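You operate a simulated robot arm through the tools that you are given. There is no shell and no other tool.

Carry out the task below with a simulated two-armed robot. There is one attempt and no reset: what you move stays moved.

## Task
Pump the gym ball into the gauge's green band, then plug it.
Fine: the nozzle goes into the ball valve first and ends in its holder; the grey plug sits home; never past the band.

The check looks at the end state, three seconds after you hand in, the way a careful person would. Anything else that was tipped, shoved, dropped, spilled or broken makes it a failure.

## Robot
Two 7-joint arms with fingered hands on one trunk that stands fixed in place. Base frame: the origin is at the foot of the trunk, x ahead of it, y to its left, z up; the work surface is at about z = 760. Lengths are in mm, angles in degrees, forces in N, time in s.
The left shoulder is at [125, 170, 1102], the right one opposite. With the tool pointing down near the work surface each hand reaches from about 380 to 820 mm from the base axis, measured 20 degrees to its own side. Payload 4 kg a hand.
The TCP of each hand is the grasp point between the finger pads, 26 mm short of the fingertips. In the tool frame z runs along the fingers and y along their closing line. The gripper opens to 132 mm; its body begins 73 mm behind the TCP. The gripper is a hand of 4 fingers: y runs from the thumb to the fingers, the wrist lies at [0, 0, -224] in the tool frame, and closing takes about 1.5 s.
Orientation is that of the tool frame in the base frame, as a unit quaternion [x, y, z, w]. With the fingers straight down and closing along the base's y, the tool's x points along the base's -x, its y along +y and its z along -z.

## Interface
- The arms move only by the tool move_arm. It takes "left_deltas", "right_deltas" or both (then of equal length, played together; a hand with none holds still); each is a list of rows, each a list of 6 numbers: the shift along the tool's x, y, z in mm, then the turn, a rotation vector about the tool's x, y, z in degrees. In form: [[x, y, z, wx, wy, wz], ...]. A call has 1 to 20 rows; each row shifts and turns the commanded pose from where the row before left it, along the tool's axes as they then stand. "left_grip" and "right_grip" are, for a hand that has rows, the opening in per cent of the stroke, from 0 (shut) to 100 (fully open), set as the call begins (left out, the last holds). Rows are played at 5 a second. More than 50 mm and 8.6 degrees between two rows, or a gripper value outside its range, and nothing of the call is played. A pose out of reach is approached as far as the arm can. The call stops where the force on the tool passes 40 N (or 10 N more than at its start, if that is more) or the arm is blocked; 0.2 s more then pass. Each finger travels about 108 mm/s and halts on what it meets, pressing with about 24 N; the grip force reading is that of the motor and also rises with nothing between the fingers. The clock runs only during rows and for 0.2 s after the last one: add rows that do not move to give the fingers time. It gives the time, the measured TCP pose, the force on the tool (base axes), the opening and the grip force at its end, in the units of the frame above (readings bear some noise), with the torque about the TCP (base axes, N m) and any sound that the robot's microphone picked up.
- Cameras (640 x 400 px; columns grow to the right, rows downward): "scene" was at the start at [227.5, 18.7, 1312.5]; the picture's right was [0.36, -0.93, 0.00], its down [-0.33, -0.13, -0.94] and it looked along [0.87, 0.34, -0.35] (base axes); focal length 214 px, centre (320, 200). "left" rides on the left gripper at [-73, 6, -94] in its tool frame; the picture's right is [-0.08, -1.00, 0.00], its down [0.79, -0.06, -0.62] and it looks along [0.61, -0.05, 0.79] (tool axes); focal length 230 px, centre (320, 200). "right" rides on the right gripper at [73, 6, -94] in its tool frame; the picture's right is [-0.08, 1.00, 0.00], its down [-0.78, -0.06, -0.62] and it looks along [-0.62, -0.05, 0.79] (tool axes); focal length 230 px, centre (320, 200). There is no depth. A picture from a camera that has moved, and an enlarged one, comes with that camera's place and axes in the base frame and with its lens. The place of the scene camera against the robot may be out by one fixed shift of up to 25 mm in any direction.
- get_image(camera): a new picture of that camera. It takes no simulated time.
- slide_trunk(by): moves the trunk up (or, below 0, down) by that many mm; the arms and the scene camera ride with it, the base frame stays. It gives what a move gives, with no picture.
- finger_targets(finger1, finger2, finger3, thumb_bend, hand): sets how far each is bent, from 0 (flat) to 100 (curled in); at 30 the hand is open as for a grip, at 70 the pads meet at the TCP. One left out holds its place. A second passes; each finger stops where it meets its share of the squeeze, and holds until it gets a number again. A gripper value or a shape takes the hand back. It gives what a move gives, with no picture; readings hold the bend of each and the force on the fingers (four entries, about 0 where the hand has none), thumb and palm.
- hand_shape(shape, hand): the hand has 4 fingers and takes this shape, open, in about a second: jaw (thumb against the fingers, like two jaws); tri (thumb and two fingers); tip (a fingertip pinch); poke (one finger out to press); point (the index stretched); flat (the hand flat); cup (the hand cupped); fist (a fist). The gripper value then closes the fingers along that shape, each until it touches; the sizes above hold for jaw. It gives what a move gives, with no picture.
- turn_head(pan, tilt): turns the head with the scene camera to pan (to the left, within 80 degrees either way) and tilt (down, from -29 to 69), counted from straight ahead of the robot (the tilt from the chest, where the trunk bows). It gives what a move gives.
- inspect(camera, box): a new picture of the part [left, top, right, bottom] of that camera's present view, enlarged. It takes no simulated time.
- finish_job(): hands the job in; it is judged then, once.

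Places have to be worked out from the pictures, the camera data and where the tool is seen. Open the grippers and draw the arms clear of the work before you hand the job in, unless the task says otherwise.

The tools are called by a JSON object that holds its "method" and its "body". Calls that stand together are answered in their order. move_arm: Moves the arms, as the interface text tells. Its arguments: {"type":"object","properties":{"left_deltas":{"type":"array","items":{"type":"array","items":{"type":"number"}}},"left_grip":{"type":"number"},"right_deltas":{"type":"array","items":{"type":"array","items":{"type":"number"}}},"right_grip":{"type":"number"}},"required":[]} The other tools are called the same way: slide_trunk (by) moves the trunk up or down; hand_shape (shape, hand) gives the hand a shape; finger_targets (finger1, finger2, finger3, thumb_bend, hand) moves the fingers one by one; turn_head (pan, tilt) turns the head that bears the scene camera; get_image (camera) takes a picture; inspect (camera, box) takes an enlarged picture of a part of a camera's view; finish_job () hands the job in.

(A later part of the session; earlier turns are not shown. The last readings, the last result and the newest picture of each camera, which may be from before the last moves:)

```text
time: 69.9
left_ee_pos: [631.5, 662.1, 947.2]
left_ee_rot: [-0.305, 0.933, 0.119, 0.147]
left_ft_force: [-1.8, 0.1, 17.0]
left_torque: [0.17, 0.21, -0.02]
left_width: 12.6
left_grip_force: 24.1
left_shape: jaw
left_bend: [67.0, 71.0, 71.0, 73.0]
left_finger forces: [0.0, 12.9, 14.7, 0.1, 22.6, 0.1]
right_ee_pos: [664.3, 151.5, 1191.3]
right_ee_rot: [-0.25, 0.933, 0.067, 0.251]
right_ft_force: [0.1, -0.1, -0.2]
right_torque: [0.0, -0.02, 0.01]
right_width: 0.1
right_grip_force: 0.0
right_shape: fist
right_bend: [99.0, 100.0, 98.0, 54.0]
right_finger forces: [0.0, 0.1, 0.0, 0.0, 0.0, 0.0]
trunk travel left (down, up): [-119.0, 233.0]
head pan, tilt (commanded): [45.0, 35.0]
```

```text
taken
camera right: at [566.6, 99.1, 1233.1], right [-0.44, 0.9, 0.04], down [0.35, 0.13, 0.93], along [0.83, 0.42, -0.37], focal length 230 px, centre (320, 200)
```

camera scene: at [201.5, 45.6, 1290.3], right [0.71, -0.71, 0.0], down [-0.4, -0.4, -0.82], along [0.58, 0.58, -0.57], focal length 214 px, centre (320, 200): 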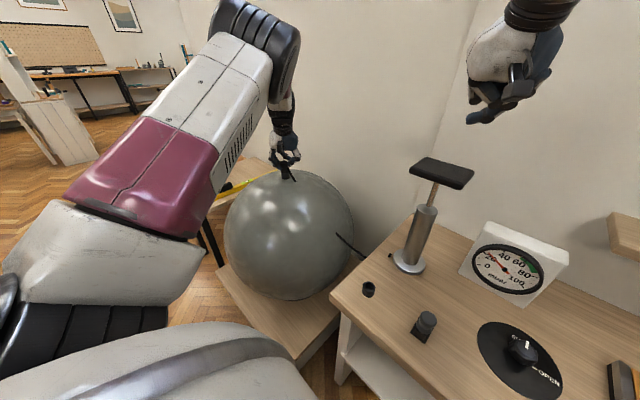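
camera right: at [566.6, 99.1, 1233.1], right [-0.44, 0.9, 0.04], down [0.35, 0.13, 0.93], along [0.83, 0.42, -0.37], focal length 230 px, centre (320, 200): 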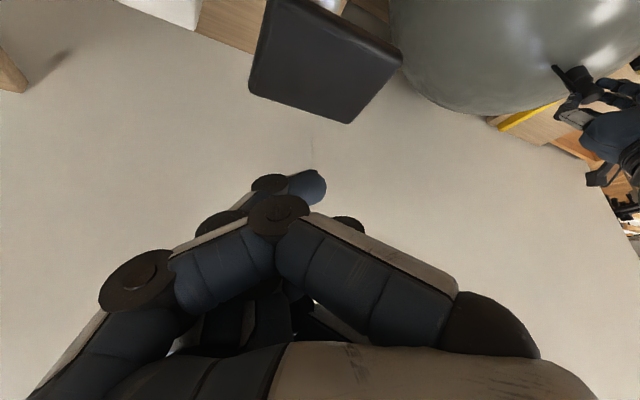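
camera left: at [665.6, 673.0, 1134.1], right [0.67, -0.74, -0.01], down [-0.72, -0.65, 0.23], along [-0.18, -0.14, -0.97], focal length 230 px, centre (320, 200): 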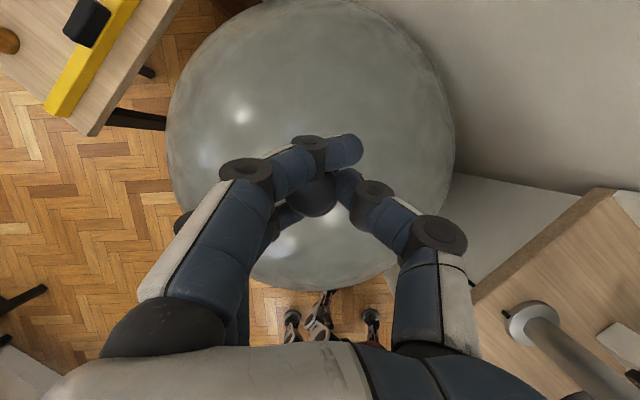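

The fist is well placed above the handle and does not hide the gauge. I lower it to about 40 mm above the handle.

{"method": "move_arm", "body": {"right_deltas": [[9.4, 2.2, 41.4, 0, 0, 0], [9.4, 2.2, 41.4, 0, 0, 0], [0, 0, 0, 0, 0, 0], [0, 0, 0, 0, 0, 0]]}}

{"method": "inspect", "body": {"camera": "scene", "box": [370, 60, 590, 300]}}

{"method": "get_image", "body": {"camera": "right"}}

```text
time: 70.9
left_ee_pos: [632.2, 661.9, 946.8]
left_ee_rot: [-0.306, 0.933, 0.119, 0.147]
left_ft_force: [-1.4, 0.1, 15.6]
left_torque: [0.13, 0.17, -0.03]
left_width: 12.8
left_grip_force: 23.7
left_shape: jaw
left_bend: [67.0, 71.0, 71.0, 73.0]
left_finger forces: [0.0, 12.9, 14.9, 0.1, 22.7, 0.1]
right_ee_pos: [691.9, 156.8, 1118.0]
right_ee_rot: [-0.239, 0.934, 0.072, 0.257]
right_ft_force: [-0.2, -0.5, -1.1]
right_torque: [0.01, 0.0, -0.02]
right_width: 0.1
right_grip_force: 0.0
right_shape: fist
right_bend: [99.0, 100.0, 98.0, 54.0]
right_finger forces: [0.0, 0.1, 0.0, 0.1, 0.0, 0.0]
trunk travel left (down, up): [-119.0, 233.0]
head pan, tilt (commanded): [45.0, 35.0]
```

```text
1.67 times, centred on (480, 180) of scene
camera zoom: at [201.5, 45.7, 1290.3], right [0.71, -0.71, 0.0], down [-0.4, -0.4, -0.82], along [0.58, 0.58, -0.57], focal length 358 px, centre (53, 233)
```

zoom: 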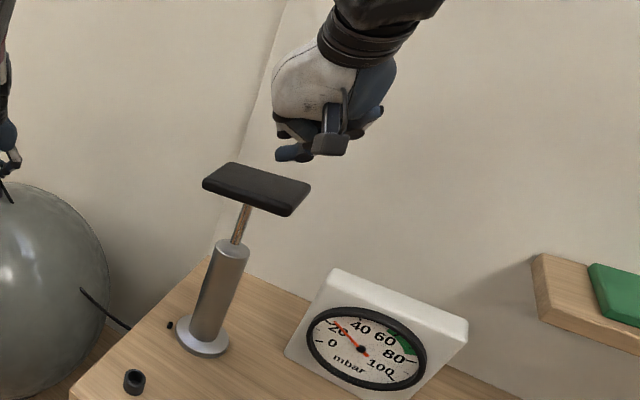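

```text
taken
camera right: at [593.6, 107.0, 1159.1], right [-0.42, 0.9, 0.05], down [0.35, 0.11, 0.93], along [0.84, 0.41, -0.36], focal length 230 px, centre (320, 200)
```

right: 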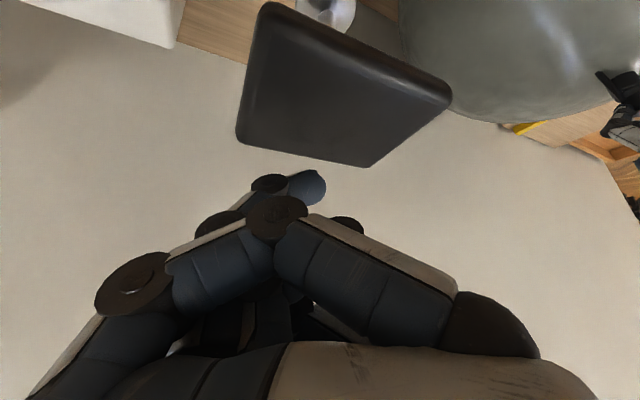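

In both views the fist's low point lies ~40 mm to the −y side of the handle's centre. I shift 42 mm in +y at this height and look again.

{"method": "move_arm", "body": {"right_deltas": [[-8.6, 18.4, 5.4, 0, 0, 0], [-8.6, 18.4, 5.4, 0, 0, 0], [0, 0, 0, 0, 0, 0], [0, 0, 0, 0, 0, 0]]}}

{"method": "inspect", "body": {"camera": "scene", "box": [370, 60, 590, 300]}}

{"method": "get_image", "body": {"camera": "right"}}

```text
time: 72.1
left_ee_pos: [632.9, 663.1, 946.8]
left_ee_rot: [-0.305, 0.933, 0.12, 0.148]
left_ft_force: [-2.7, -0.3, 10.5]
left_torque: [0.08, 0.25, 0.02]
left_width: 12.9
left_grip_force: 24.1
left_shape: jaw
left_bend: [67.0, 71.0, 71.0, 73.0]
left_finger forces: [0.0, 12.6, 16.4, 0.0, 21.6, 0.0]
right_ee_pos: [721.7, 156.8, 1141.2]
right_ee_rot: [-0.2, 0.939, 0.089, 0.265]
right_ft_force: [0.1, 0.3, -0.3]
right_torque: [0.02, -0.03, 0.03]
right_width: 0.0
right_grip_force: 0.0
right_shape: fist
right_bend: [99.0, 100.0, 98.0, 54.0]
right_finger forces: [0.1, 0.1, 0.1, 0.0, 0.1, 0.0]
trunk travel left (down, up): [-119.0, 233.0]
head pan, tilt (commanded): [45.0, 35.0]
stopped in row 4 (right hand): the arm was blocked; the commanded pose is now the measured one
```

```text
1.67 times, centred on (480, 180) of scene
camera zoom: at [202.5, 45.9, 1289.8], right [0.71, -0.71, 0.0], down [-0.41, -0.4, -0.82], along [0.58, 0.58, -0.57], focal length 358 px, centre (53, 233)
```

zoom: 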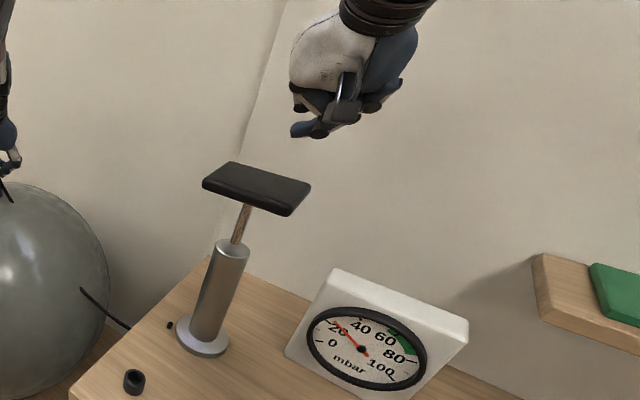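

```text
taken
camera right: at [618.8, 111.2, 1179.7], right [-0.36, 0.93, 0.1], down [0.35, 0.03, 0.93], along [0.86, 0.37, -0.34], focal length 230 px, centre (320, 200)
```

right: 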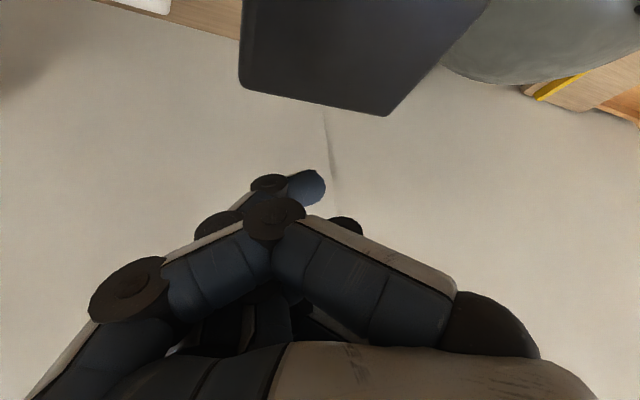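

The right arm hit a limit toward +y in this attitude. I back off and turn the right hand so that it points left (azimuth ~78°), which keeps its wrist nearer its own side, and open it to look at gripping the handle across its short side.

{"method": "move_arm", "body": {"right_deltas": [[21.4, -16.5, -38, 0, 0, 0], [21.4, -16.5, -38, 0, 0, 0], [21.4, -16.5, -38, 0, 0, 0], [0, 0, 0, -4.0, 0.46, -6.3], [0, 0, 0, -4.0, 0.46, -6.3], [0, 0, 0, -4.0, 0.46, -6.3], [0, 0, 0, -4.0, 0.46, -6.3], [0, 0, 0, -4.0, 0.46, -6.3], [0, 0, 0, -4.0, 0.46, -6.3], [0, 0, 0, -4.0, 0.46, -6.3], [0, 0, 0, 0, 0, 0]]}}

{"method": "get_image", "body": {"camera": "scene"}}

{"method": "get_image", "body": {"camera": "right"}}

```text
time: 74.5
left_ee_pos: [631.0, 662.2, 946.7]
left_ee_rot: [-0.305, 0.933, 0.119, 0.147]
left_ft_force: [-1.6, 0.0, 14.6]
left_torque: [0.1, 0.2, 0.0]
left_width: 12.8
left_grip_force: 24.0
left_shape: jaw
left_bend: [67.0, 71.0, 71.0, 73.0]
left_finger forces: [0.0, 12.5, 15.5, 0.1, 22.6, 0.1]
right_ee_pos: [636.6, 64.7, 1201.0]
right_ee_rot: [-0.597, 0.753, 0.196, 0.196]
right_ft_force: [-0.2, -0.6, 0.4]
right_torque: [0.0, 0.02, 0.0]
right_width: 0.0
right_grip_force: 0.0
right_shape: fist
right_bend: [98.0, 100.0, 98.0, 54.0]
right_finger forces: [0.0, 0.0, 0.0, 0.0, 0.0, 0.0]
trunk travel left (down, up): [-119.0, 233.0]
head pan, tilt (commanded): [45.0, 35.0]
```

```text
taken
camera scene: at [201.6, 46.0, 1290.2], right [0.71, -0.71, 0.0], down [-0.4, -0.4, -0.82], along [0.58, 0.58, -0.57], focal length 214 px, centre (320, 200)
```

scene: 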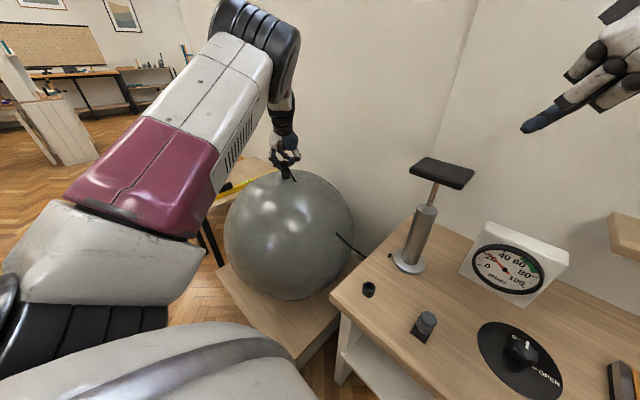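

```text
taken
camera right: at [609.9, -45.9, 1239.1], right [-0.96, 0.27, 0.1], down [0.19, 0.31, 0.93], along [0.23, 0.91, -0.34], focal length 230 px, centre (320, 200)
```

right: 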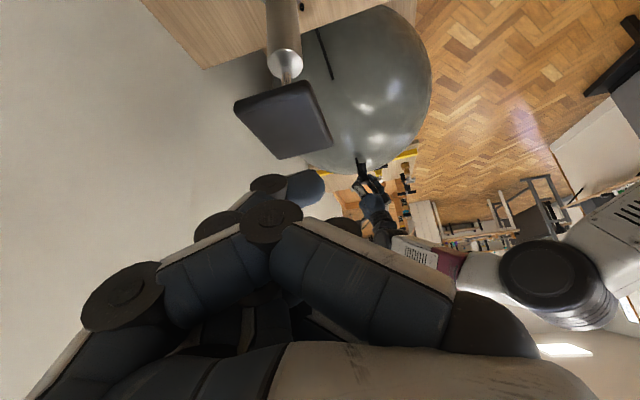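

Reached fine. The pad is ~75 × 110 mm, centred at about (686, 163). Plan: open jaw, straddle the pad across x, push down with the palm and lift with the hooked fingers. I set the right hand to jaw and move to just above the pad.

{"method": "hand_shape", "body": {"shape": "jaw", "hand": "right"}}

{"method": "move_arm", "body": {"right_deltas": [[-7.6, -11.6, 35.8, 0, 0, 0], [-7.6, -11.6, 35.8, 0, 0, 0], [-7.6, -11.6, 33, 0, 0, 0], [0, 0, 0, 0, 0, 0], [0, 0, 0, 0, 0, 0]]}}

{"method": "get_image", "body": {"camera": "right"}}

{"method": "get_image", "body": {"camera": "scene"}}

```text
time: 75.4
left_ee_pos: [631.7, 663.4, 947.1]
left_ee_rot: [-0.306, 0.933, 0.119, 0.147]
left_ft_force: [-0.1, -0.6, 14.5]
left_torque: [0.11, 0.22, 0.0]
left_width: 12.8
left_grip_force: 24.0
left_shape: jaw
left_bend: [67.0, 71.0, 71.0, 73.0]
left_finger forces: [0.0, 12.4, 15.3, 0.1, 22.5, 0.0]
right_ee_pos: [636.9, 63.9, 1200.2]
right_ee_rot: [-0.596, 0.754, 0.196, 0.197]
right_ft_force: [0.4, 0.5, -0.7]
right_torque: [0.03, -0.05, -0.02]
right_width: 131.8
right_grip_force: 0.1
right_shape: jaw
right_bend: [30.0, 30.0, 30.0, 30.0]
right_finger forces: [0.1, 0.0, 0.1, 0.1, 0.0, 0.1]
trunk travel left (down, up): [-119.0, 233.0]
head pan, tilt (commanded): [45.0, 35.0]
```

```text
time: 76.6
left_ee_pos: [632.4, 663.2, 947.6]
left_ee_rot: [-0.306, 0.933, 0.119, 0.147]
left_ft_force: [-1.7, 0.5, 14.7]
left_torque: [0.04, 0.19, 0.0]
left_width: 12.4
left_grip_force: 23.7
left_shape: jaw
left_bend: [67.0, 71.0, 71.0, 73.0]
left_finger forces: [0.0, 12.9, 15.2, 0.1, 22.5, 0.1]
right_ee_pos: [680.8, 129.8, 1119.8]
right_ee_rot: [-0.596, 0.753, 0.197, 0.197]
right_ft_force: [-0.4, 0.2, 0.2]
right_torque: [-0.02, -0.02, 0.0]
right_width: 131.9
right_grip_force: 0.1
right_shape: jaw
right_bend: [30.0, 30.0, 30.0, 30.0]
right_finger forces: [0.1, 0.0, 0.0, 0.1, 0.1, 0.1]
trunk travel left (down, up): [-119.0, 233.0]
head pan, tilt (commanded): [45.0, 35.0]
```

```text
taken
camera right: at [655.1, 20.3, 1159.0], right [-0.96, 0.28, 0.1], down [0.19, 0.31, 0.93], along [0.23, 0.91, -0.34], focal length 230 px, centre (320, 200)
```

right: 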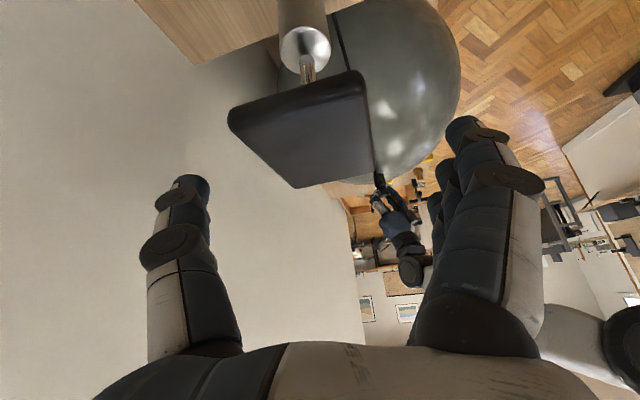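

```text
taken
camera scene: at [201.7, 45.9, 1290.2], right [0.71, -0.71, 0.0], down [-0.4, -0.4, -0.82], along [0.58, 0.58, -0.57], focal length 214 px, centre (320, 200)
```

scene: 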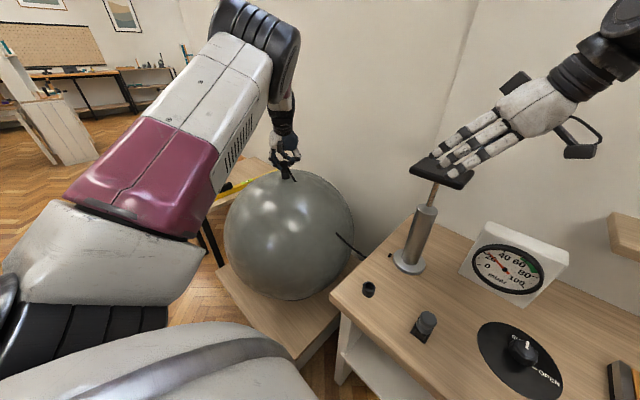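

The pad sits between thumb (far side) and fingers (near side). I steepen the hand to ~70° and move in so the palm comes over the pad, still above it.

{"method": "move_arm", "body": {"right_deltas": [[0, 0, 0, 0, 6, 0], [0, 0, 0, 0, 6, 0], [-12.6, 1.3, 33.2, 0, 0, 0], [-12.6, 1.3, 33.2, 0, 0, 0], [-12.6, 1.3, 33.2, 0, 0, 0], [0, 0, 0, 0, 0, 0], [0, 0, 0, 0, 0, 0]]}}

{"method": "get_image", "body": {"camera": "right"}}

{"method": "inspect", "body": {"camera": "scene", "box": [360, 40, 600, 300]}}

```text
time: 78.4
left_ee_pos: [632.7, 662.7, 946.6]
left_ee_rot: [-0.305, 0.933, 0.119, 0.147]
left_ft_force: [-3.0, -0.1, 9.9]
left_torque: [0.07, 0.26, 0.05]
left_width: 12.6
left_grip_force: 24.0
left_shape: jaw
left_bend: [67.0, 71.0, 71.0, 73.0]
left_finger forces: [0.0, 12.8, 16.5, 0.0, 21.3, 0.1]
right_ee_pos: [719.1, 96.0, 1086.1]
right_ee_rot: [-0.565, 0.802, 0.141, 0.134]
right_ft_force: [-0.1, -0.1, 0.1]
right_torque: [0.03, 0.01, 0.03]
right_width: 132.1
right_grip_force: 0.0
right_shape: jaw
right_bend: [30.0, 30.0, 30.0, 30.0]
right_finger forces: [0.0, 0.1, 0.0, 0.0, 0.0, 0.0]
right hand out of reach, approached as far as the arm can: row 2, 3, 4, 5
trunk travel left (down, up): [-119.0, 233.0]
head pan, tilt (commanded): [45.0, 35.0]
stopped in row 7 (right hand): the arm was blocked; the commanded pose is now the measured one
```

```text
taken
camera right: at [684.4, -1.4, 1143.9], right [-0.92, 0.39, 0.1], down [0.28, 0.43, 0.86], along [0.29, 0.82, -0.5], focal length 230 px, centre (320, 200)
```

right: 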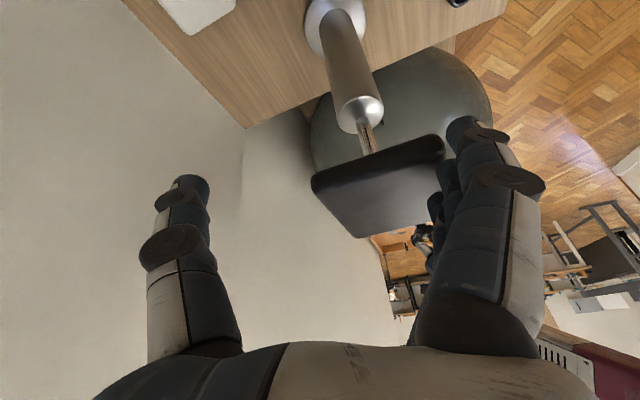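

```text
1.54 times, centred on (480, 170) of scene
camera zoom: at [202.5, 46.1, 1289.8], right [0.71, -0.71, 0.0], down [-0.41, -0.4, -0.82], along [0.58, 0.58, -0.57], focal length 330 px, centre (74, 246)
```

zoom: 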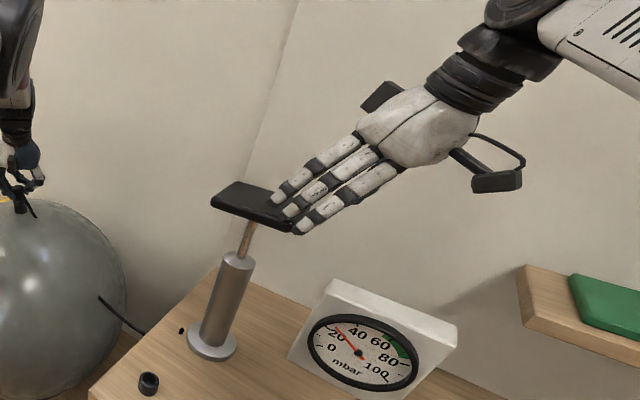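

The right arm cannot get its palm over the pad. The pumping force should be small, so instead I'll pinch the pad's edge with the right hand held horizontally, thumb and fingers above/below — that drives it both ways. First I back off up and away and level the hand.

{"method": "move_arm", "body": {"right_deltas": [[-11.2, 2.3, -27.8, 0, 0, 0], [-11.2, 2.3, -27.8, 0, 0, 0], [31.5, 20.3, -11.1, 0, 0, 0], [31.5, 20.3, -11.1, 0, 0, 0], [31.5, 20.3, -11.1, 0, 0, 0], [31.5, 20.3, -11.1, 0, 0, 0], [0, 0, 0, 2.8, -0.56, 6.94], [0, 0, 0, 2.8, -0.56, 6.94], [0, 0, 0, 2.8, -0.56, 6.94], [0, 0, 0, 2.8, -0.56, 6.94], [0, 0, 0, 2.8, -0.56, 6.94], [0, 0, 0, 0, -7, 0], [0, 0, 0, 0, -7, 0], [0, 0, 0, 0, -7, 0], [0, 0, 0, 0, -7, 0], [0, 0, 0, 0, -7, 0], [0, 0, 0, 0, -7, 0], [0, 0, 0, 0, -7, 0], [0, 0, 0, 0, -7, 0]]}}

{"method": "get_image", "body": {"camera": "scene"}}

```text
time: 82.4
left_ee_pos: [632.1, 662.4, 947.0]
left_ee_rot: [-0.306, 0.933, 0.12, 0.147]
left_ft_force: [-2.5, 0.3, 11.7]
left_torque: [0.1, 0.25, 0.01]
left_width: 12.4
left_grip_force: 23.4
left_shape: jaw
left_bend: [67.0, 71.0, 71.0, 73.0]
left_finger forces: [0.1, 12.7, 15.8, 0.0, 22.2, 0.0]
right_ee_pos: [580.6, -9.7, 1138.1]
right_ee_rot: [-0.205, 0.749, 0.212, 0.594]
right_ft_force: [-0.1, 0.5, 0.1]
right_torque: [0.0, 0.0, -0.01]
right_width: 132.1
right_grip_force: 0.1
right_shape: jaw
right_bend: [30.0, 30.0, 30.0, 30.0]
right_finger forces: [0.0, 0.0, 0.0, 0.0, 0.0, 0.1]
right hand out of reach, approached as far as the arm can: row 1
trunk travel left (down, up): [-119.0, 233.0]
head pan, tilt (commanded): [45.0, 35.0]
```

```text
taken
camera scene: at [202.1, 45.8, 1290.1], right [0.71, -0.71, 0.0], down [-0.41, -0.4, -0.82], along [0.58, 0.58, -0.57], focal length 214 px, centre (320, 200)
```

scene: 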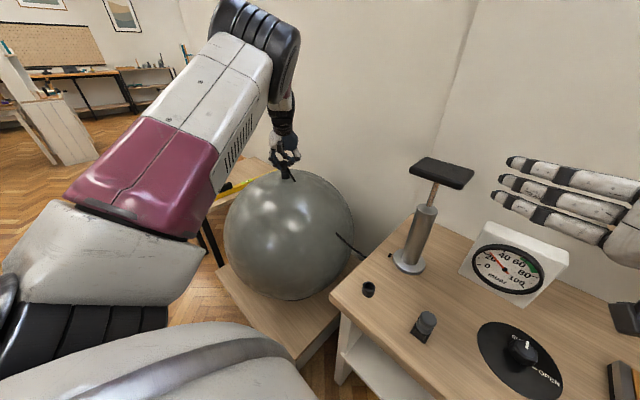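

The hand is nearly horizontal, pointing toward the pump (azimuth 35°). I roll it 90° so that the fingers are on top and the thumb below.

{"method": "move_arm", "body": {"right_deltas": [[0, 0, 0, 0, 0, 7.5], [0, 0, 0, 0, 0, 7.5], [0, 0, 0, 0, 0, 7.5], [0, 0, 0, 0, 0, 7.5], [0, 0, 0, 0, 0, 7.5], [0, 0, 0, 0, 0, 7.5], [0, 0, 0, 0, 0, 7.5], [0, 0, 0, 0, 0, 7.5], [0, 0, 0, 0, 0, 7.5], [0, 0, 0, 0, 0, 7.5], [0, 0, 0, 0, 0, 7.5], [0, 0, 0, 0, 0, 7.5], [0, 0, 0, 0, 0, 0]]}}

{"method": "get_image", "body": {"camera": "scene"}}

{"method": "get_image", "body": {"camera": "right"}}

```text
time: 85.2
left_ee_pos: [632.9, 662.9, 947.3]
left_ee_rot: [-0.306, 0.933, 0.119, 0.146]
left_ft_force: [-1.5, 0.1, 10.7]
left_torque: [0.1, 0.24, 0.01]
left_width: 12.2
left_grip_force: 23.9
left_shape: jaw
left_bend: [67.0, 71.0, 71.0, 73.0]
left_finger forces: [0.0, 12.7, 15.7, 0.0, 22.2, 0.0]
right_ee_pos: [580.0, -11.2, 1138.5]
right_ee_rot: [0.385, 0.676, 0.568, 0.269]
right_ft_force: [-0.4, -0.4, -0.6]
right_torque: [-0.03, 0.0, 0.01]
right_width: 132.1
right_grip_force: 0.0
right_shape: jaw
right_bend: [30.0, 30.0, 30.0, 30.0]
right_finger forces: [0.0, 0.0, 0.0, 0.0, 0.1, 0.0]
trunk travel left (down, up): [-119.0, 233.0]
head pan, tilt (commanded): [45.0, 35.0]
```

```text
taken
camera scene: at [201.9, 46.2, 1290.1], right [0.71, -0.71, 0.0], down [-0.4, -0.4, -0.82], along [0.58, 0.58, -0.57], focal length 214 px, centre (320, 200)
```

scene: 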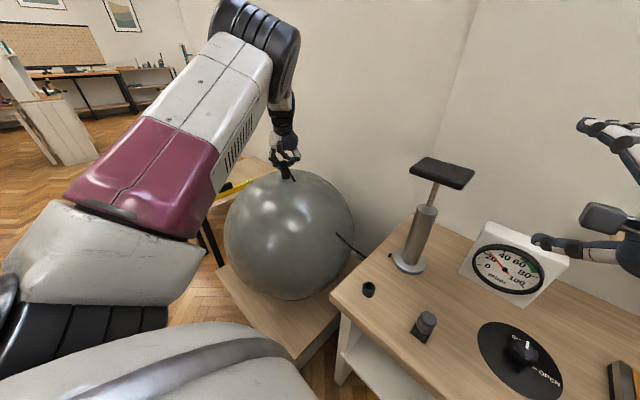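

```text
taken
camera right: at [466.4, -3.4, 1166.9], right [0.26, -0.01, 0.97], down [-0.07, -1.0, 0.01], along [0.96, -0.07, -0.26], focal length 230 px, centre (320, 200)
```

right: 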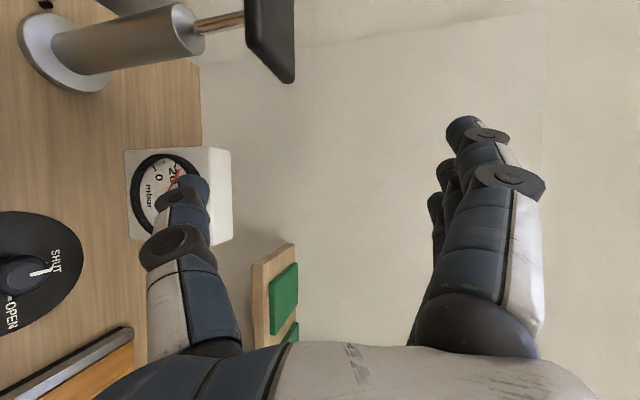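

The roll worked. I level the hand exactly and bring it to a point just short of the pad's near corner, with the pad's plane centred between fingers and thumb.

{"method": "move_arm", "body": {"right_deltas": [[0, 0, 0, -6.1, 0, 0], [0, 0, 0, -6.1, 0, 0], [0, 0, 0, 0, 0, -4.2], [23.9, -26.5, 24.3, 0, 0, 0], [23.9, -26.5, 24.3, 0, 0, 0], [23.9, -26.5, 24.3, 0, 0, 0], [0, 0, 0, 0, 0, 0], [0, 0, 0, 0, 0, 0]]}}

{"method": "get_image", "body": {"camera": "right"}}

{"method": "get_image", "body": {"camera": "scene"}}

```text
time: 87.0
left_ee_pos: [631.9, 662.8, 947.3]
left_ee_rot: [-0.305, 0.934, 0.118, 0.146]
left_ft_force: [-1.5, -0.1, 10.3]
left_torque: [0.06, 0.16, 0.0]
left_width: 12.3
left_grip_force: 24.2
left_shape: jaw
left_bend: [67.0, 71.0, 71.0, 73.0]
left_finger forces: [0.0, 13.0, 15.2, 0.0, 22.0, 0.0]
right_ee_pos: [583.2, -1.9, 1130.4]
right_ee_rot: [0.339, 0.641, 0.609, 0.321]
right_ft_force: [-0.4, 0.0, 0.5]
right_torque: [0.03, 0.01, -0.02]
right_width: 132.0
right_grip_force: 0.1
right_shape: jaw
right_bend: [30.0, 30.0, 30.0, 30.0]
right_finger forces: [0.0, 0.0, 0.0, 0.0, 0.1, 0.1]
right hand out of reach, approached as far as the arm can: row 2, 4, 5, 6
trunk travel left (down, up): [-119.0, 233.0]
head pan, tilt (commanded): [45.0, 35.0]
```

```text
taken
camera right: at [464.5, 4.6, 1139.4], right [0.09, -0.03, 1.0], down [-0.07, -1.0, -0.03], along [0.99, -0.07, -0.09], focal length 230 px, centre (320, 200)
```

right: 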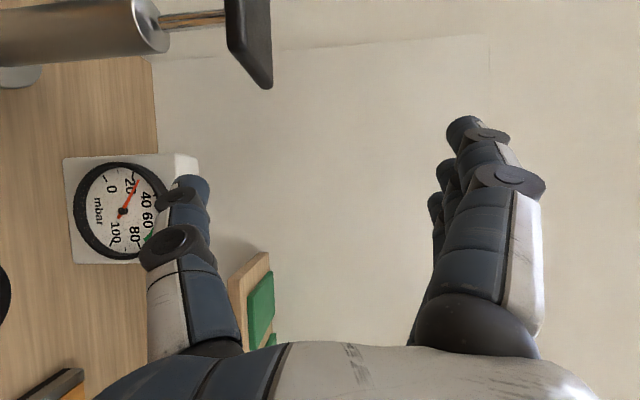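

```text
taken
camera scene: at [201.9, 46.4, 1290.1], right [0.71, -0.71, 0.0], down [-0.4, -0.4, -0.82], along [0.58, 0.58, -0.57], focal length 214 px, centre (320, 200)
```

scene: 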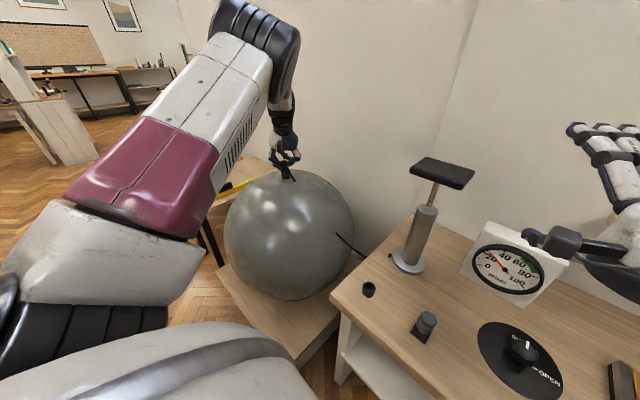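

The exactly level attitude is beyond the wrist's range. The attitude pointing left and 58° down was reachable, and the pumping load is light, so I'll grip the pad across its 75 mm side from there. First I undo the roll.

{"method": "move_arm", "body": {"right_deltas": [[-23.9, 26.5, -24.3, 0, 0, 0], [-23.9, 26.5, -24.3, 0, 0, 0], [-23.9, 26.5, -24.3, 0, 0, 0], [0, 0, 0, 0, 0, 4.2], [0, 0, 0, 6.1, 0, 0], [0, 0, 0, 6.1, 0, 0], [0, 0, 0, 0, 0, -7.5], [0, 0, 0, 0, 0, -7.5], [0, 0, 0, 0, 0, -7.5], [0, 0, 0, 0, 0, -7.5], [0, 0, 0, 0, 0, -7.5], [0, 0, 0, 0, 0, -7.5], [0, 0, 0, 0, 0, -7.5], [0, 0, 0, 0, 0, -7.5], [0, 0, 0, 0, 0, -7.5], [0, 0, 0, 0, 0, -7.5], [0, 0, 0, 0, 0, -7.5], [0, 0, 0, 0, 0, -7.5], [0, 0, 0, 0, 0, 0]]}}

```text
time: 91.0
left_ee_pos: [632.6, 663.1, 947.3]
left_ee_rot: [-0.305, 0.934, 0.119, 0.146]
left_ft_force: [-2.3, 0.3, 9.1]
left_torque: [0.08, 0.2, 0.03]
left_width: 12.1
left_grip_force: 23.5
left_shape: jaw
left_bend: [67.0, 71.0, 71.0, 73.0]
left_finger forces: [0.0, 12.8, 15.7, 0.0, 22.1, 0.0]
right_ee_pos: [564.0, -99.2, 1212.3]
right_ee_rot: [-0.212, 0.766, 0.205, 0.572]
right_ft_force: [0.6, -0.3, -0.7]
right_torque: [-0.01, 0.0, -0.01]
right_width: 131.9
right_grip_force: 0.0
right_shape: jaw
right_bend: [30.0, 30.0, 30.0, 30.0]
right_finger forces: [0.0, 0.1, 0.1, 0.0, 0.0, 0.0]
trunk travel left (down, up): [-119.0, 233.0]
head pan, tilt (commanded): [45.0, 35.0]
```

Now I steepen to 58°, yaw to ~83° and go back to the hover point over the pad's −y end (681, 130, 1120).

{"method": "move_arm", "body": {"right_deltas": [[0, 0, 0, 0, 7.2, 0], [0, 0, 0, 0, 7.2, 0], [0, 0, 0, 0, 7.2, 0], [0, 0, 0, 0, 7.2, 0], [0, 0, 0, 0, 7.2, 0], [0, 0, 0, 0, 7.2, 0], [0, 0, 0, -4.2, 0.57, -6.8], [0, 0, 0, -4.2, 0.57, -6.8], [0, 0, 0, -4.2, 0.57, -6.8], [0, 0, 0, -4.2, 0.57, -6.8], [0, 0, 0, -4.2, 0.57, -6.8], [0, 0, 0, -4.2, 0.57, -6.8], [-23.4, -10.2, 29.5, 0, 0, 0], [-23.4, -10.2, 29.5, 0, 0, 0], [-23.4, -10.2, 29.5, 0, 0, 0], [-23.4, -10.2, 29.5, 0, 0, 0], [-23.4, -10.2, 29.5, 0, 0, 0], [-23.4, -10.2, 29.5, 0, 0, 0], [-23.4, -10.2, 29.5, 0, 0, 0], [0, 0, 0, 0, 0, 0]]}}

{"method": "get_image", "body": {"camera": "right"}}

{"method": "get_image", "body": {"camera": "scene"}}

```text
time: 95.2
left_ee_pos: [632.4, 663.5, 946.9]
left_ee_rot: [-0.305, 0.934, 0.119, 0.146]
left_ft_force: [-2.1, 0.0, 9.3]
left_torque: [0.0, 0.21, 0.01]
left_width: 12.2
left_grip_force: 24.4
left_shape: jaw
left_bend: [67.0, 71.0, 71.0, 73.0]
left_finger forces: [0.0, 12.9, 15.2, 0.0, 22.4, 0.0]
right_ee_pos: [663.7, 140.7, 1120.4]
right_ee_rot: [-0.625, 0.731, 0.207, 0.182]
right_ft_force: [-0.9, 0.4, -0.2]
right_torque: [-0.02, 0.04, -0.01]
right_width: 131.9
right_grip_force: 0.1
right_shape: jaw
right_bend: [30.0, 30.0, 30.0, 30.0]
right_finger forces: [0.0, 0.1, 0.0, 0.1, 0.0, 0.1]
trunk travel left (down, up): [-119.0, 233.0]
head pan, tilt (commanded): [45.0, 35.0]
```

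```text
taken
camera right: at [645.3, 29.0, 1159.8], right [-0.97, 0.2, 0.11], down [0.18, 0.32, 0.93], along [0.15, 0.93, -0.35], focal length 230 px, centre (320, 200)
```

right: 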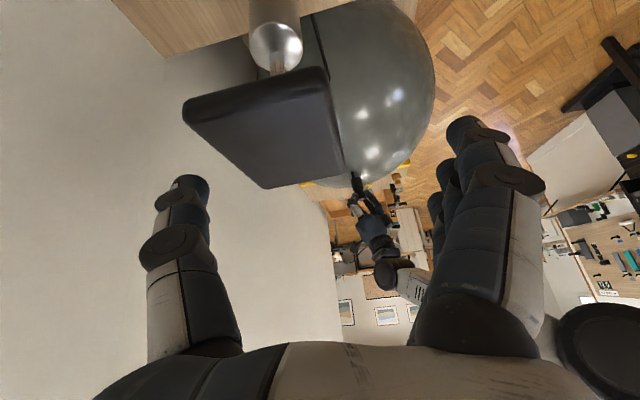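

```text
taken
camera scene: at [202.2, 46.6, 1290.1], right [0.71, -0.71, 0.0], down [-0.41, -0.41, -0.82], along [0.58, 0.58, -0.57], focal length 214 px, centre (320, 200)
```

scene: 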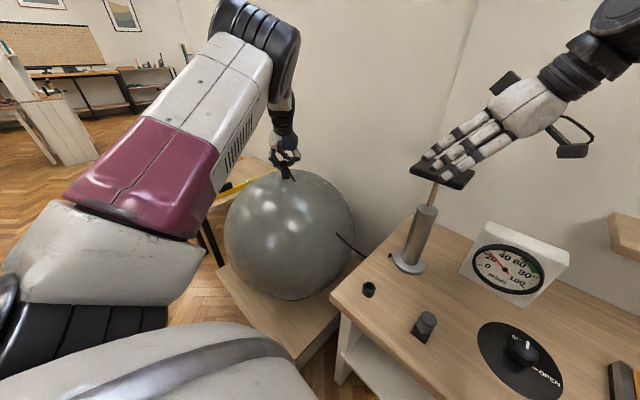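

Good. The pad must be centred in x, so I shift +23 mm, then lower straight down so that fingers and thumb straddle the pad with their tips just below it.

{"method": "move_arm", "body": {"right_deltas": [[-3.6, -23, 0.2, 0, 0, 0], [0, 0, 0, 0, 0, 0], [9.2, -1.3, 18.8, 0, 0, 0], [9.2, -1.3, 18.8, 0, 0, 0], [9.2, -1.3, 18.8, 0, 0, 0], [0, 0, 0, 0, 0, 0], [0, 0, 0, 0, 0, 0]]}}

{"method": "get_image", "body": {"camera": "right"}}

{"method": "inspect", "body": {"camera": "scene", "box": [360, 40, 600, 300]}}

```text
time: 96.8
left_ee_pos: [632.6, 662.4, 947.1]
left_ee_rot: [-0.305, 0.933, 0.119, 0.148]
left_ft_force: [-1.3, 0.9, 8.6]
left_torque: [0.06, 0.16, 0.0]
left_width: 12.2
left_grip_force: 24.1
left_shape: jaw
left_bend: [67.0, 71.0, 71.0, 73.0]
left_finger forces: [0.1, 12.9, 15.1, 0.0, 22.2, 0.0]
right_ee_pos: [686.4, 144.7, 1057.3]
right_ee_rot: [-0.624, 0.731, 0.206, 0.182]
right_ft_force: [0.4, 0.6, -0.1]
right_torque: [0.0, -0.01, -0.04]
right_width: 132.1
right_grip_force: 0.0
right_shape: jaw
right_bend: [30.0, 30.0, 30.0, 30.0]
right_finger forces: [0.0, 0.0, 0.0, 0.0, 0.1, 0.0]
trunk travel left (down, up): [-119.0, 233.0]
head pan, tilt (commanded): [45.0, 35.0]
```

```text
taken
camera right: at [668.4, 34.5, 1096.9], right [-0.97, 0.2, 0.11], down [0.17, 0.32, 0.93], along [0.15, 0.93, -0.35], focal length 230 px, centre (320, 200)
```

right: 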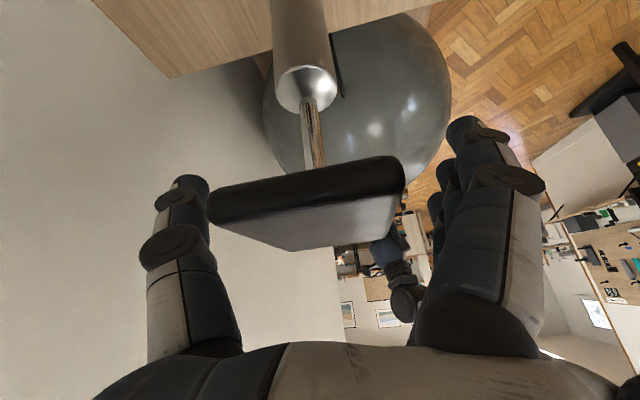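

```text
1.54 times, centred on (480, 170) of scene
camera zoom: at [202.0, 46.4, 1290.1], right [0.71, -0.71, 0.0], down [-0.41, -0.4, -0.82], along [0.58, 0.58, -0.57], focal length 330 px, centre (74, 246)
```

zoom: 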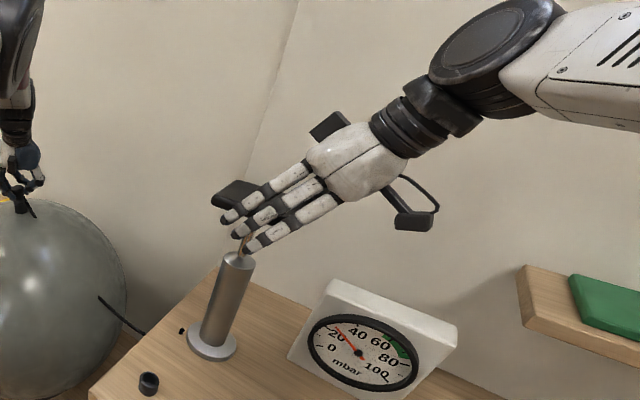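

The pad lies nicely between thumb and fingers, tips just under it. I close the right hand on it.

{"method": "move_arm", "body": {"right_deltas": [[0, 0, 0, 0, 0, 0], [0, 0, 0, 0, 0, 0], [0, 0, 0, 0, 0, 0], [0, 0, 0, 0, 0, 0], [0, 0, 0, 0, 0, 0], [0, 0, 0, 0, 0, 0], [0, 0, 0, 0, 0, 0]], "right_grip": 20}}

{"method": "get_image", "body": {"camera": "right"}}

{"method": "inspect", "body": {"camera": "scene", "box": [360, 40, 600, 300]}}

```text
time: 98.4
left_ee_pos: [633.2, 662.4, 945.2]
left_ee_rot: [-0.305, 0.934, 0.119, 0.146]
left_ft_force: [-2.6, -0.7, 13.7]
left_torque: [0.13, 0.28, 0.02]
left_width: 12.5
left_grip_force: 24.0
left_shape: jaw
left_bend: [67.0, 71.0, 71.0, 73.0]
left_finger forces: [0.0, 13.1, 15.9, 0.0, 22.1, 0.1]
right_ee_pos: [685.6, 145.8, 1056.5]
right_ee_rot: [-0.625, 0.73, 0.207, 0.183]
right_ft_force: [7.6, 1.5, -2.5]
right_torque: [0.05, 0.06, 0.34]
right_width: 75.4
right_grip_force: 24.2
right_shape: jaw
right_bend: [75.0, 73.0, 71.0, 69.0]
right_finger forces: [7.3, 6.0, 6.2, 0.0, 28.9, 0.0]
trunk travel left (down, up): [-119.0, 233.0]
head pan, tilt (commanded): [45.0, 35.0]
```

```text
taken
camera right: at [669.2, 34.4, 1096.5], right [-0.97, 0.2, 0.11], down [0.17, 0.32, 0.93], along [0.15, 0.93, -0.35], focal length 230 px, centre (320, 200)
```

right: 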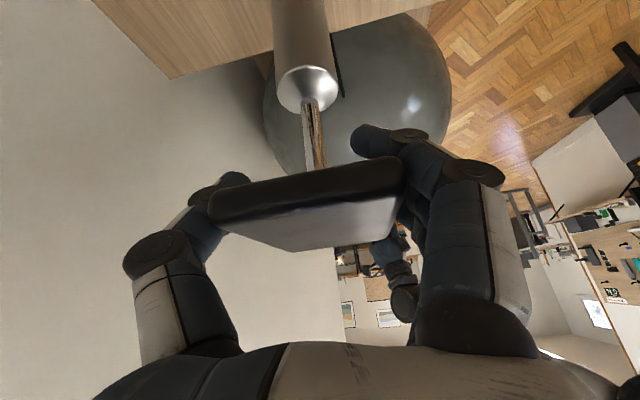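

```text
1.54 times, centred on (480, 170) of scene
camera zoom: at [202.9, 46.3, 1290.0], right [0.71, -0.71, 0.0], down [-0.41, -0.4, -0.82], along [0.58, 0.58, -0.57], focal length 330 px, centre (74, 246)
```

zoom: 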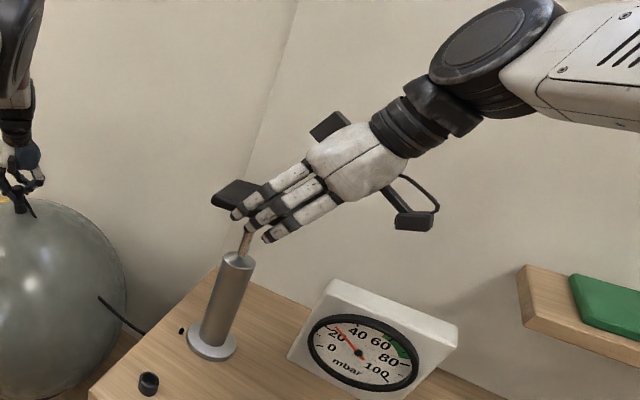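

The handle is firmly gripped (75 mm, ~24 N). I try a small 15 mm push down and check force and gauge.

{"method": "move_arm", "body": {"right_deltas": [[2.6, -0.4, 4.25, 0, 0, 0], [2.6, -0.4, 4.25, 0, 0, 0], [2.6, -0.4, 4.25, 0, 0, 0], [0, 0, 0, 0, 0, 0]]}}

{"method": "inspect", "body": {"camera": "scene", "box": [360, 40, 600, 320]}}

{"method": "inspect", "body": {"camera": "scene", "box": [470, 220, 560, 310]}}

```text
time: 99.4
left_ee_pos: [632.5, 664.6, 945.4]
left_ee_rot: [-0.306, 0.933, 0.119, 0.146]
left_ft_force: [-2.7, 0.0, 14.7]
left_torque: [0.1, 0.28, 0.03]
left_width: 12.5
left_grip_force: 24.2
left_shape: jaw
left_bend: [67.0, 71.0, 71.0, 73.0]
left_finger forces: [0.1, 13.3, 16.8, 0.0, 23.0, 0.0]
right_ee_pos: [685.7, 145.3, 1039.9]
right_ee_rot: [-0.624, 0.731, 0.207, 0.183]
right_ft_force: [13.6, 9.8, 0.7]
right_torque: [0.07, 0.08, 0.39]
right_width: 74.8
right_grip_force: 24.0
right_shape: jaw
right_bend: [75.0, 73.0, 71.0, 69.0]
right_finger forces: [6.5, 5.5, 6.0, 0.1, 33.0, 0.0]
trunk travel left (down, up): [-119.0, 233.0]
head pan, tilt (commanded): [45.0, 35.0]
```

```text
1.43 times, centred on (480, 180) of scene
camera zoom: at [203.0, 46.9, 1290.0], right [0.71, -0.71, 0.0], down [-0.41, -0.41, -0.82], along [0.58, 0.58, -0.57], focal length 306 px, centre (91, 229)
```

zoom: 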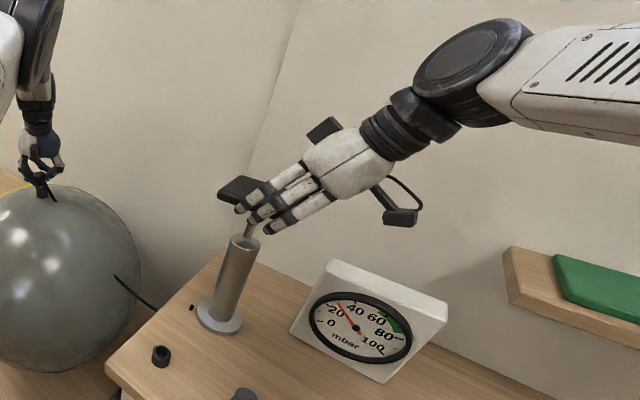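

```text
4.44 times, centred on (515, 265) of scene
camera zoom: at [203.0, 46.9, 1290.0], right [0.71, -0.71, 0.0], down [-0.41, -0.41, -0.82], along [0.58, 0.58, -0.57], focal length 953 px, centre (-547, -89)
```

zoom: 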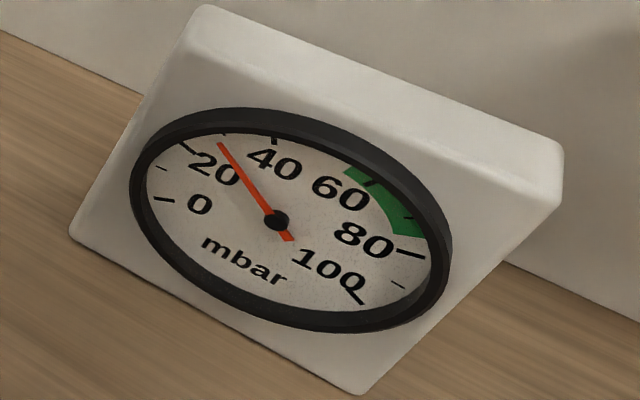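

Pressure rose from ~25 to ~28.6 for 17 mm of stroke, with almost no force. I push down another 32 mm (staying clear of the barrel), then check.

{"method": "move_arm", "body": {"right_deltas": [[4.2, -0.6, 6.8, 0, 0, 0], [4.2, -0.6, 6.8, 0, 0, 0], [4.2, -0.6, 6.8, 0, 0, 0], [4.2, -0.6, 6.8, 0, 0, 0], [0, 0, 0, 0, 0, 0]]}}

{"method": "inspect", "body": {"camera": "scene", "box": [360, 100, 600, 320]}}

{"method": "inspect", "body": {"camera": "scene", "box": [470, 220, 560, 310]}}

{"method": "inspect", "body": {"camera": "scene", "box": [260, 130, 320, 190]}}

```text
time: 100.6
left_ee_pos: [633.2, 663.6, 946.2]
left_ee_rot: [-0.305, 0.933, 0.119, 0.146]
left_ft_force: [-2.5, -0.4, 16.9]
left_torque: [0.07, 0.24, 0.01]
left_width: 12.4
left_grip_force: 23.3
left_shape: jaw
left_bend: [67.0, 71.0, 71.0, 73.0]
left_finger forces: [0.0, 13.2, 16.4, 0.0, 23.8, 0.0]
right_ee_pos: [686.5, 143.0, 1008.2]
right_ee_rot: [-0.625, 0.731, 0.205, 0.182]
right_ft_force: [12.4, 12.9, 0.8]
right_torque: [0.05, 0.03, 0.43]
right_width: 75.1
right_grip_force: 24.2
right_shape: jaw
right_bend: [75.0, 73.0, 71.0, 69.0]
right_finger forces: [6.8, 5.4, 6.2, 0.0, 32.7, 0.1]
trunk travel left (down, up): [-119.0, 233.0]
head pan, tilt (commanded): [45.0, 35.0]
```

```text
1.82 times, centred on (480, 210) of scene
camera zoom: at [202.8, 47.1, 1290.0], right [0.71, -0.71, 0.0], down [-0.41, -0.41, -0.82], along [0.58, 0.58, -0.57], focal length 390 px, centre (29, 182)
```

zoom: 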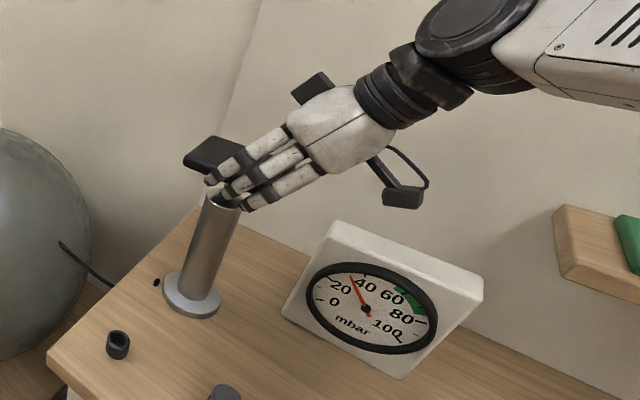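

```text
4.44 times, centred on (515, 265) of scene
camera zoom: at [202.8, 47.1, 1290.0], right [0.71, -0.71, 0.0], down [-0.41, -0.41, -0.82], along [0.58, 0.58, -0.57], focal length 953 px, centre (-547, -89)
```

zoom: 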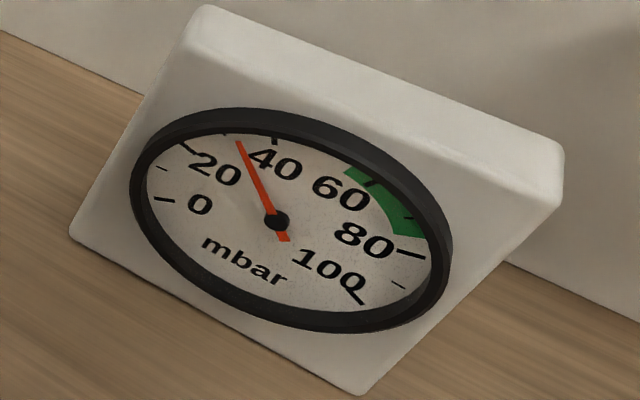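

```text
6.67 times, centred on (290, 160) of scene
camera zoom: at [202.8, 47.1, 1290.0], right [0.71, -0.71, 0.0], down [-0.41, -0.41, -0.82], along [0.58, 0.58, -0.57], focal length 1430 px, centre (520, 467)
```

zoom: 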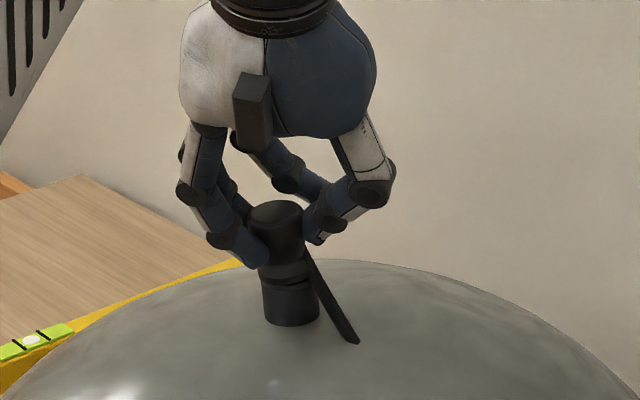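

Now ~32 mbar. I lift the handle back up 48 mm.

{"method": "move_arm", "body": {"right_deltas": [[-4.2, 0.6, -6.8, 0, 0, 0], [-4.2, 0.6, -6.8, 0, 0, 0], [-4.2, 0.6, -6.8, 0, 0, 0], [-4.2, 0.6, -6.8, 0, 0, 0], [-4.2, 0.6, -6.8, 0, 0, 0], [-4.2, 0.6, -6.8, 0, 0, 0], [0, 0, 0, 0, 0, 0]]}}

{"method": "inspect", "body": {"camera": "scene", "box": [360, 60, 600, 300]}}

{"method": "inspect", "body": {"camera": "scene", "box": [470, 220, 560, 310]}}

```text
time: 102.2
left_ee_pos: [632.7, 662.0, 945.6]
left_ee_rot: [-0.305, 0.934, 0.118, 0.146]
left_ft_force: [-2.5, -1.5, 18.7]
left_torque: [0.1, 0.23, 0.02]
left_width: 12.8
left_grip_force: 24.3
left_shape: jaw
left_bend: [67.0, 71.0, 71.0, 73.0]
left_finger forces: [0.1, 13.3, 16.3, 0.1, 24.3, 0.0]
right_ee_pos: [685.7, 144.2, 1056.7]
right_ee_rot: [-0.624, 0.731, 0.206, 0.183]
right_ft_force: [9.8, 11.2, -3.7]
right_torque: [0.05, -0.01, 0.44]
right_width: 75.1
right_grip_force: 23.6
right_shape: jaw
right_bend: [75.0, 73.0, 71.0, 69.0]
right_finger forces: [7.8, 6.7, 6.6, 0.1, 31.0, 0.0]
trunk travel left (down, up): [-119.0, 233.0]
head pan, tilt (commanded): [45.0, 35.0]
```

```text
1.67 times, centred on (480, 180) of scene
camera zoom: at [202.9, 47.0, 1289.9], right [0.71, -0.71, 0.0], down [-0.41, -0.41, -0.82], along [0.58, 0.58, -0.57], focal length 358 px, centre (53, 233)
```

zoom: 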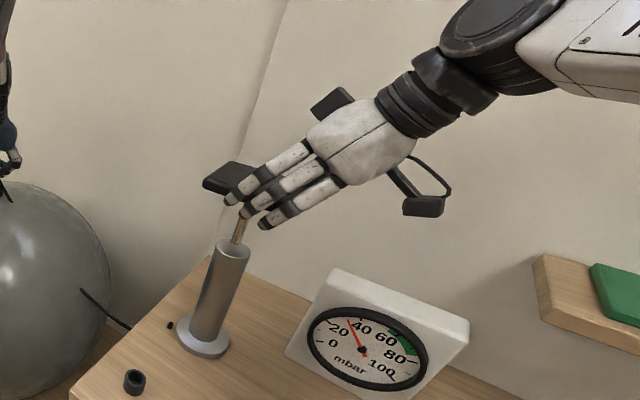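

```text
4.44 times, centred on (515, 265) of scene
camera zoom: at [202.9, 47.0, 1289.9], right [0.71, -0.71, 0.0], down [-0.41, -0.41, -0.82], along [0.58, 0.58, -0.57], focal length 953 px, centre (-547, -89)
```

zoom: 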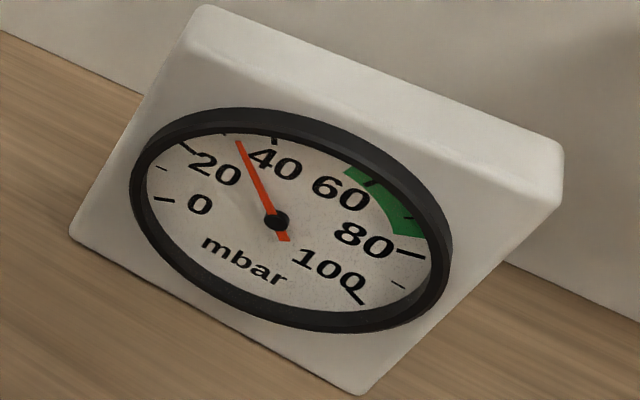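

Pressure holds at ~32 on the up-stroke: each 48 mm stroke adds ~7 mbar. I do two more full down-strokes (down, up, down), easing the left hand up 1 mm to relieve its growing contact load.

{"method": "move_arm", "body": {"right_deltas": [[4.2, -0.6, 6.8, 0, 0, 0], [4.2, -0.6, 6.8, 0, 0, 0], [4.2, -0.6, 6.8, 0, 0, 0], [4.2, -0.6, 6.8, 0, 0, 0], [4.2, -0.6, 6.8, 0, 0, 0], [4.2, -0.6, 6.8, 0, 0, 0], [0, 0, 0, 0, 0, 0], [-4.2, 0.6, -6.8, 0, 0, 0], [-4.2, 0.6, -6.8, 0, 0, 0], [-4.2, 0.6, -6.8, 0, 0, 0], [-4.2, 0.6, -6.8, 0, 0, 0], [-4.2, 0.6, -6.8, 0, 0, 0], [-4.2, 0.6, -6.8, 0, 0, 0], [0, 0, 0, 0, 0, 0]], "left_deltas": [[-0.34, 0.13, -0.93, 0, 0, 0], [0, 0, 0, 0, 0, 0], [0, 0, 0, 0, 0, 0], [0, 0, 0, 0, 0, 0], [0, 0, 0, 0, 0, 0], [0, 0, 0, 0, 0, 0], [0, 0, 0, 0, 0, 0], [0, 0, 0, 0, 0, 0], [0, 0, 0, 0, 0, 0], [0, 0, 0, 0, 0, 0], [0, 0, 0, 0, 0, 0], [0, 0, 0, 0, 0, 0], [0, 0, 0, 0, 0, 0], [0, 0, 0, 0, 0, 0]]}}

{"method": "inspect", "body": {"camera": "scene", "box": [470, 220, 560, 310]}}

```text
time: 105.2
left_ee_pos: [633.7, 663.6, 945.3]
left_ee_rot: [-0.305, 0.934, 0.119, 0.146]
left_ft_force: [-3.0, -1.7, 13.6]
left_torque: [0.04, 0.28, 0.03]
left_width: 12.7
left_grip_force: 24.0
left_shape: jaw
left_bend: [67.0, 71.0, 71.0, 73.0]
left_finger forces: [0.0, 13.5, 17.0, 0.1, 23.7, 0.1]
right_ee_pos: [686.2, 144.5, 1056.1]
right_ee_rot: [-0.624, 0.731, 0.206, 0.182]
right_ft_force: [8.5, 14.6, -1.9]
right_torque: [0.07, 0.02, 0.52]
right_width: 75.0
right_grip_force: 24.4
right_shape: jaw
right_bend: [75.0, 73.0, 71.0, 69.0]
right_finger forces: [7.8, 6.4, 7.0, 0.1, 30.7, 0.0]
trunk travel left (down, up): [-119.0, 233.0]
head pan, tilt (commanded): [45.0, 35.0]
```

```text
4.44 times, centred on (515, 265) of scene
camera zoom: at [202.9, 47.6, 1289.9], right [0.71, -0.71, 0.0], down [-0.41, -0.41, -0.82], along [0.58, 0.58, -0.57], focal length 953 px, centre (-547, -89)
```

zoom: 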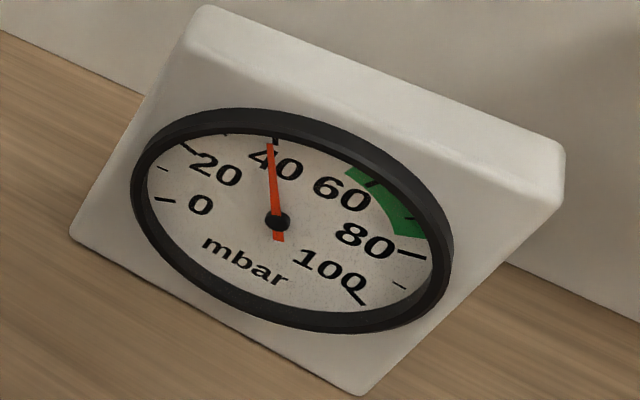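

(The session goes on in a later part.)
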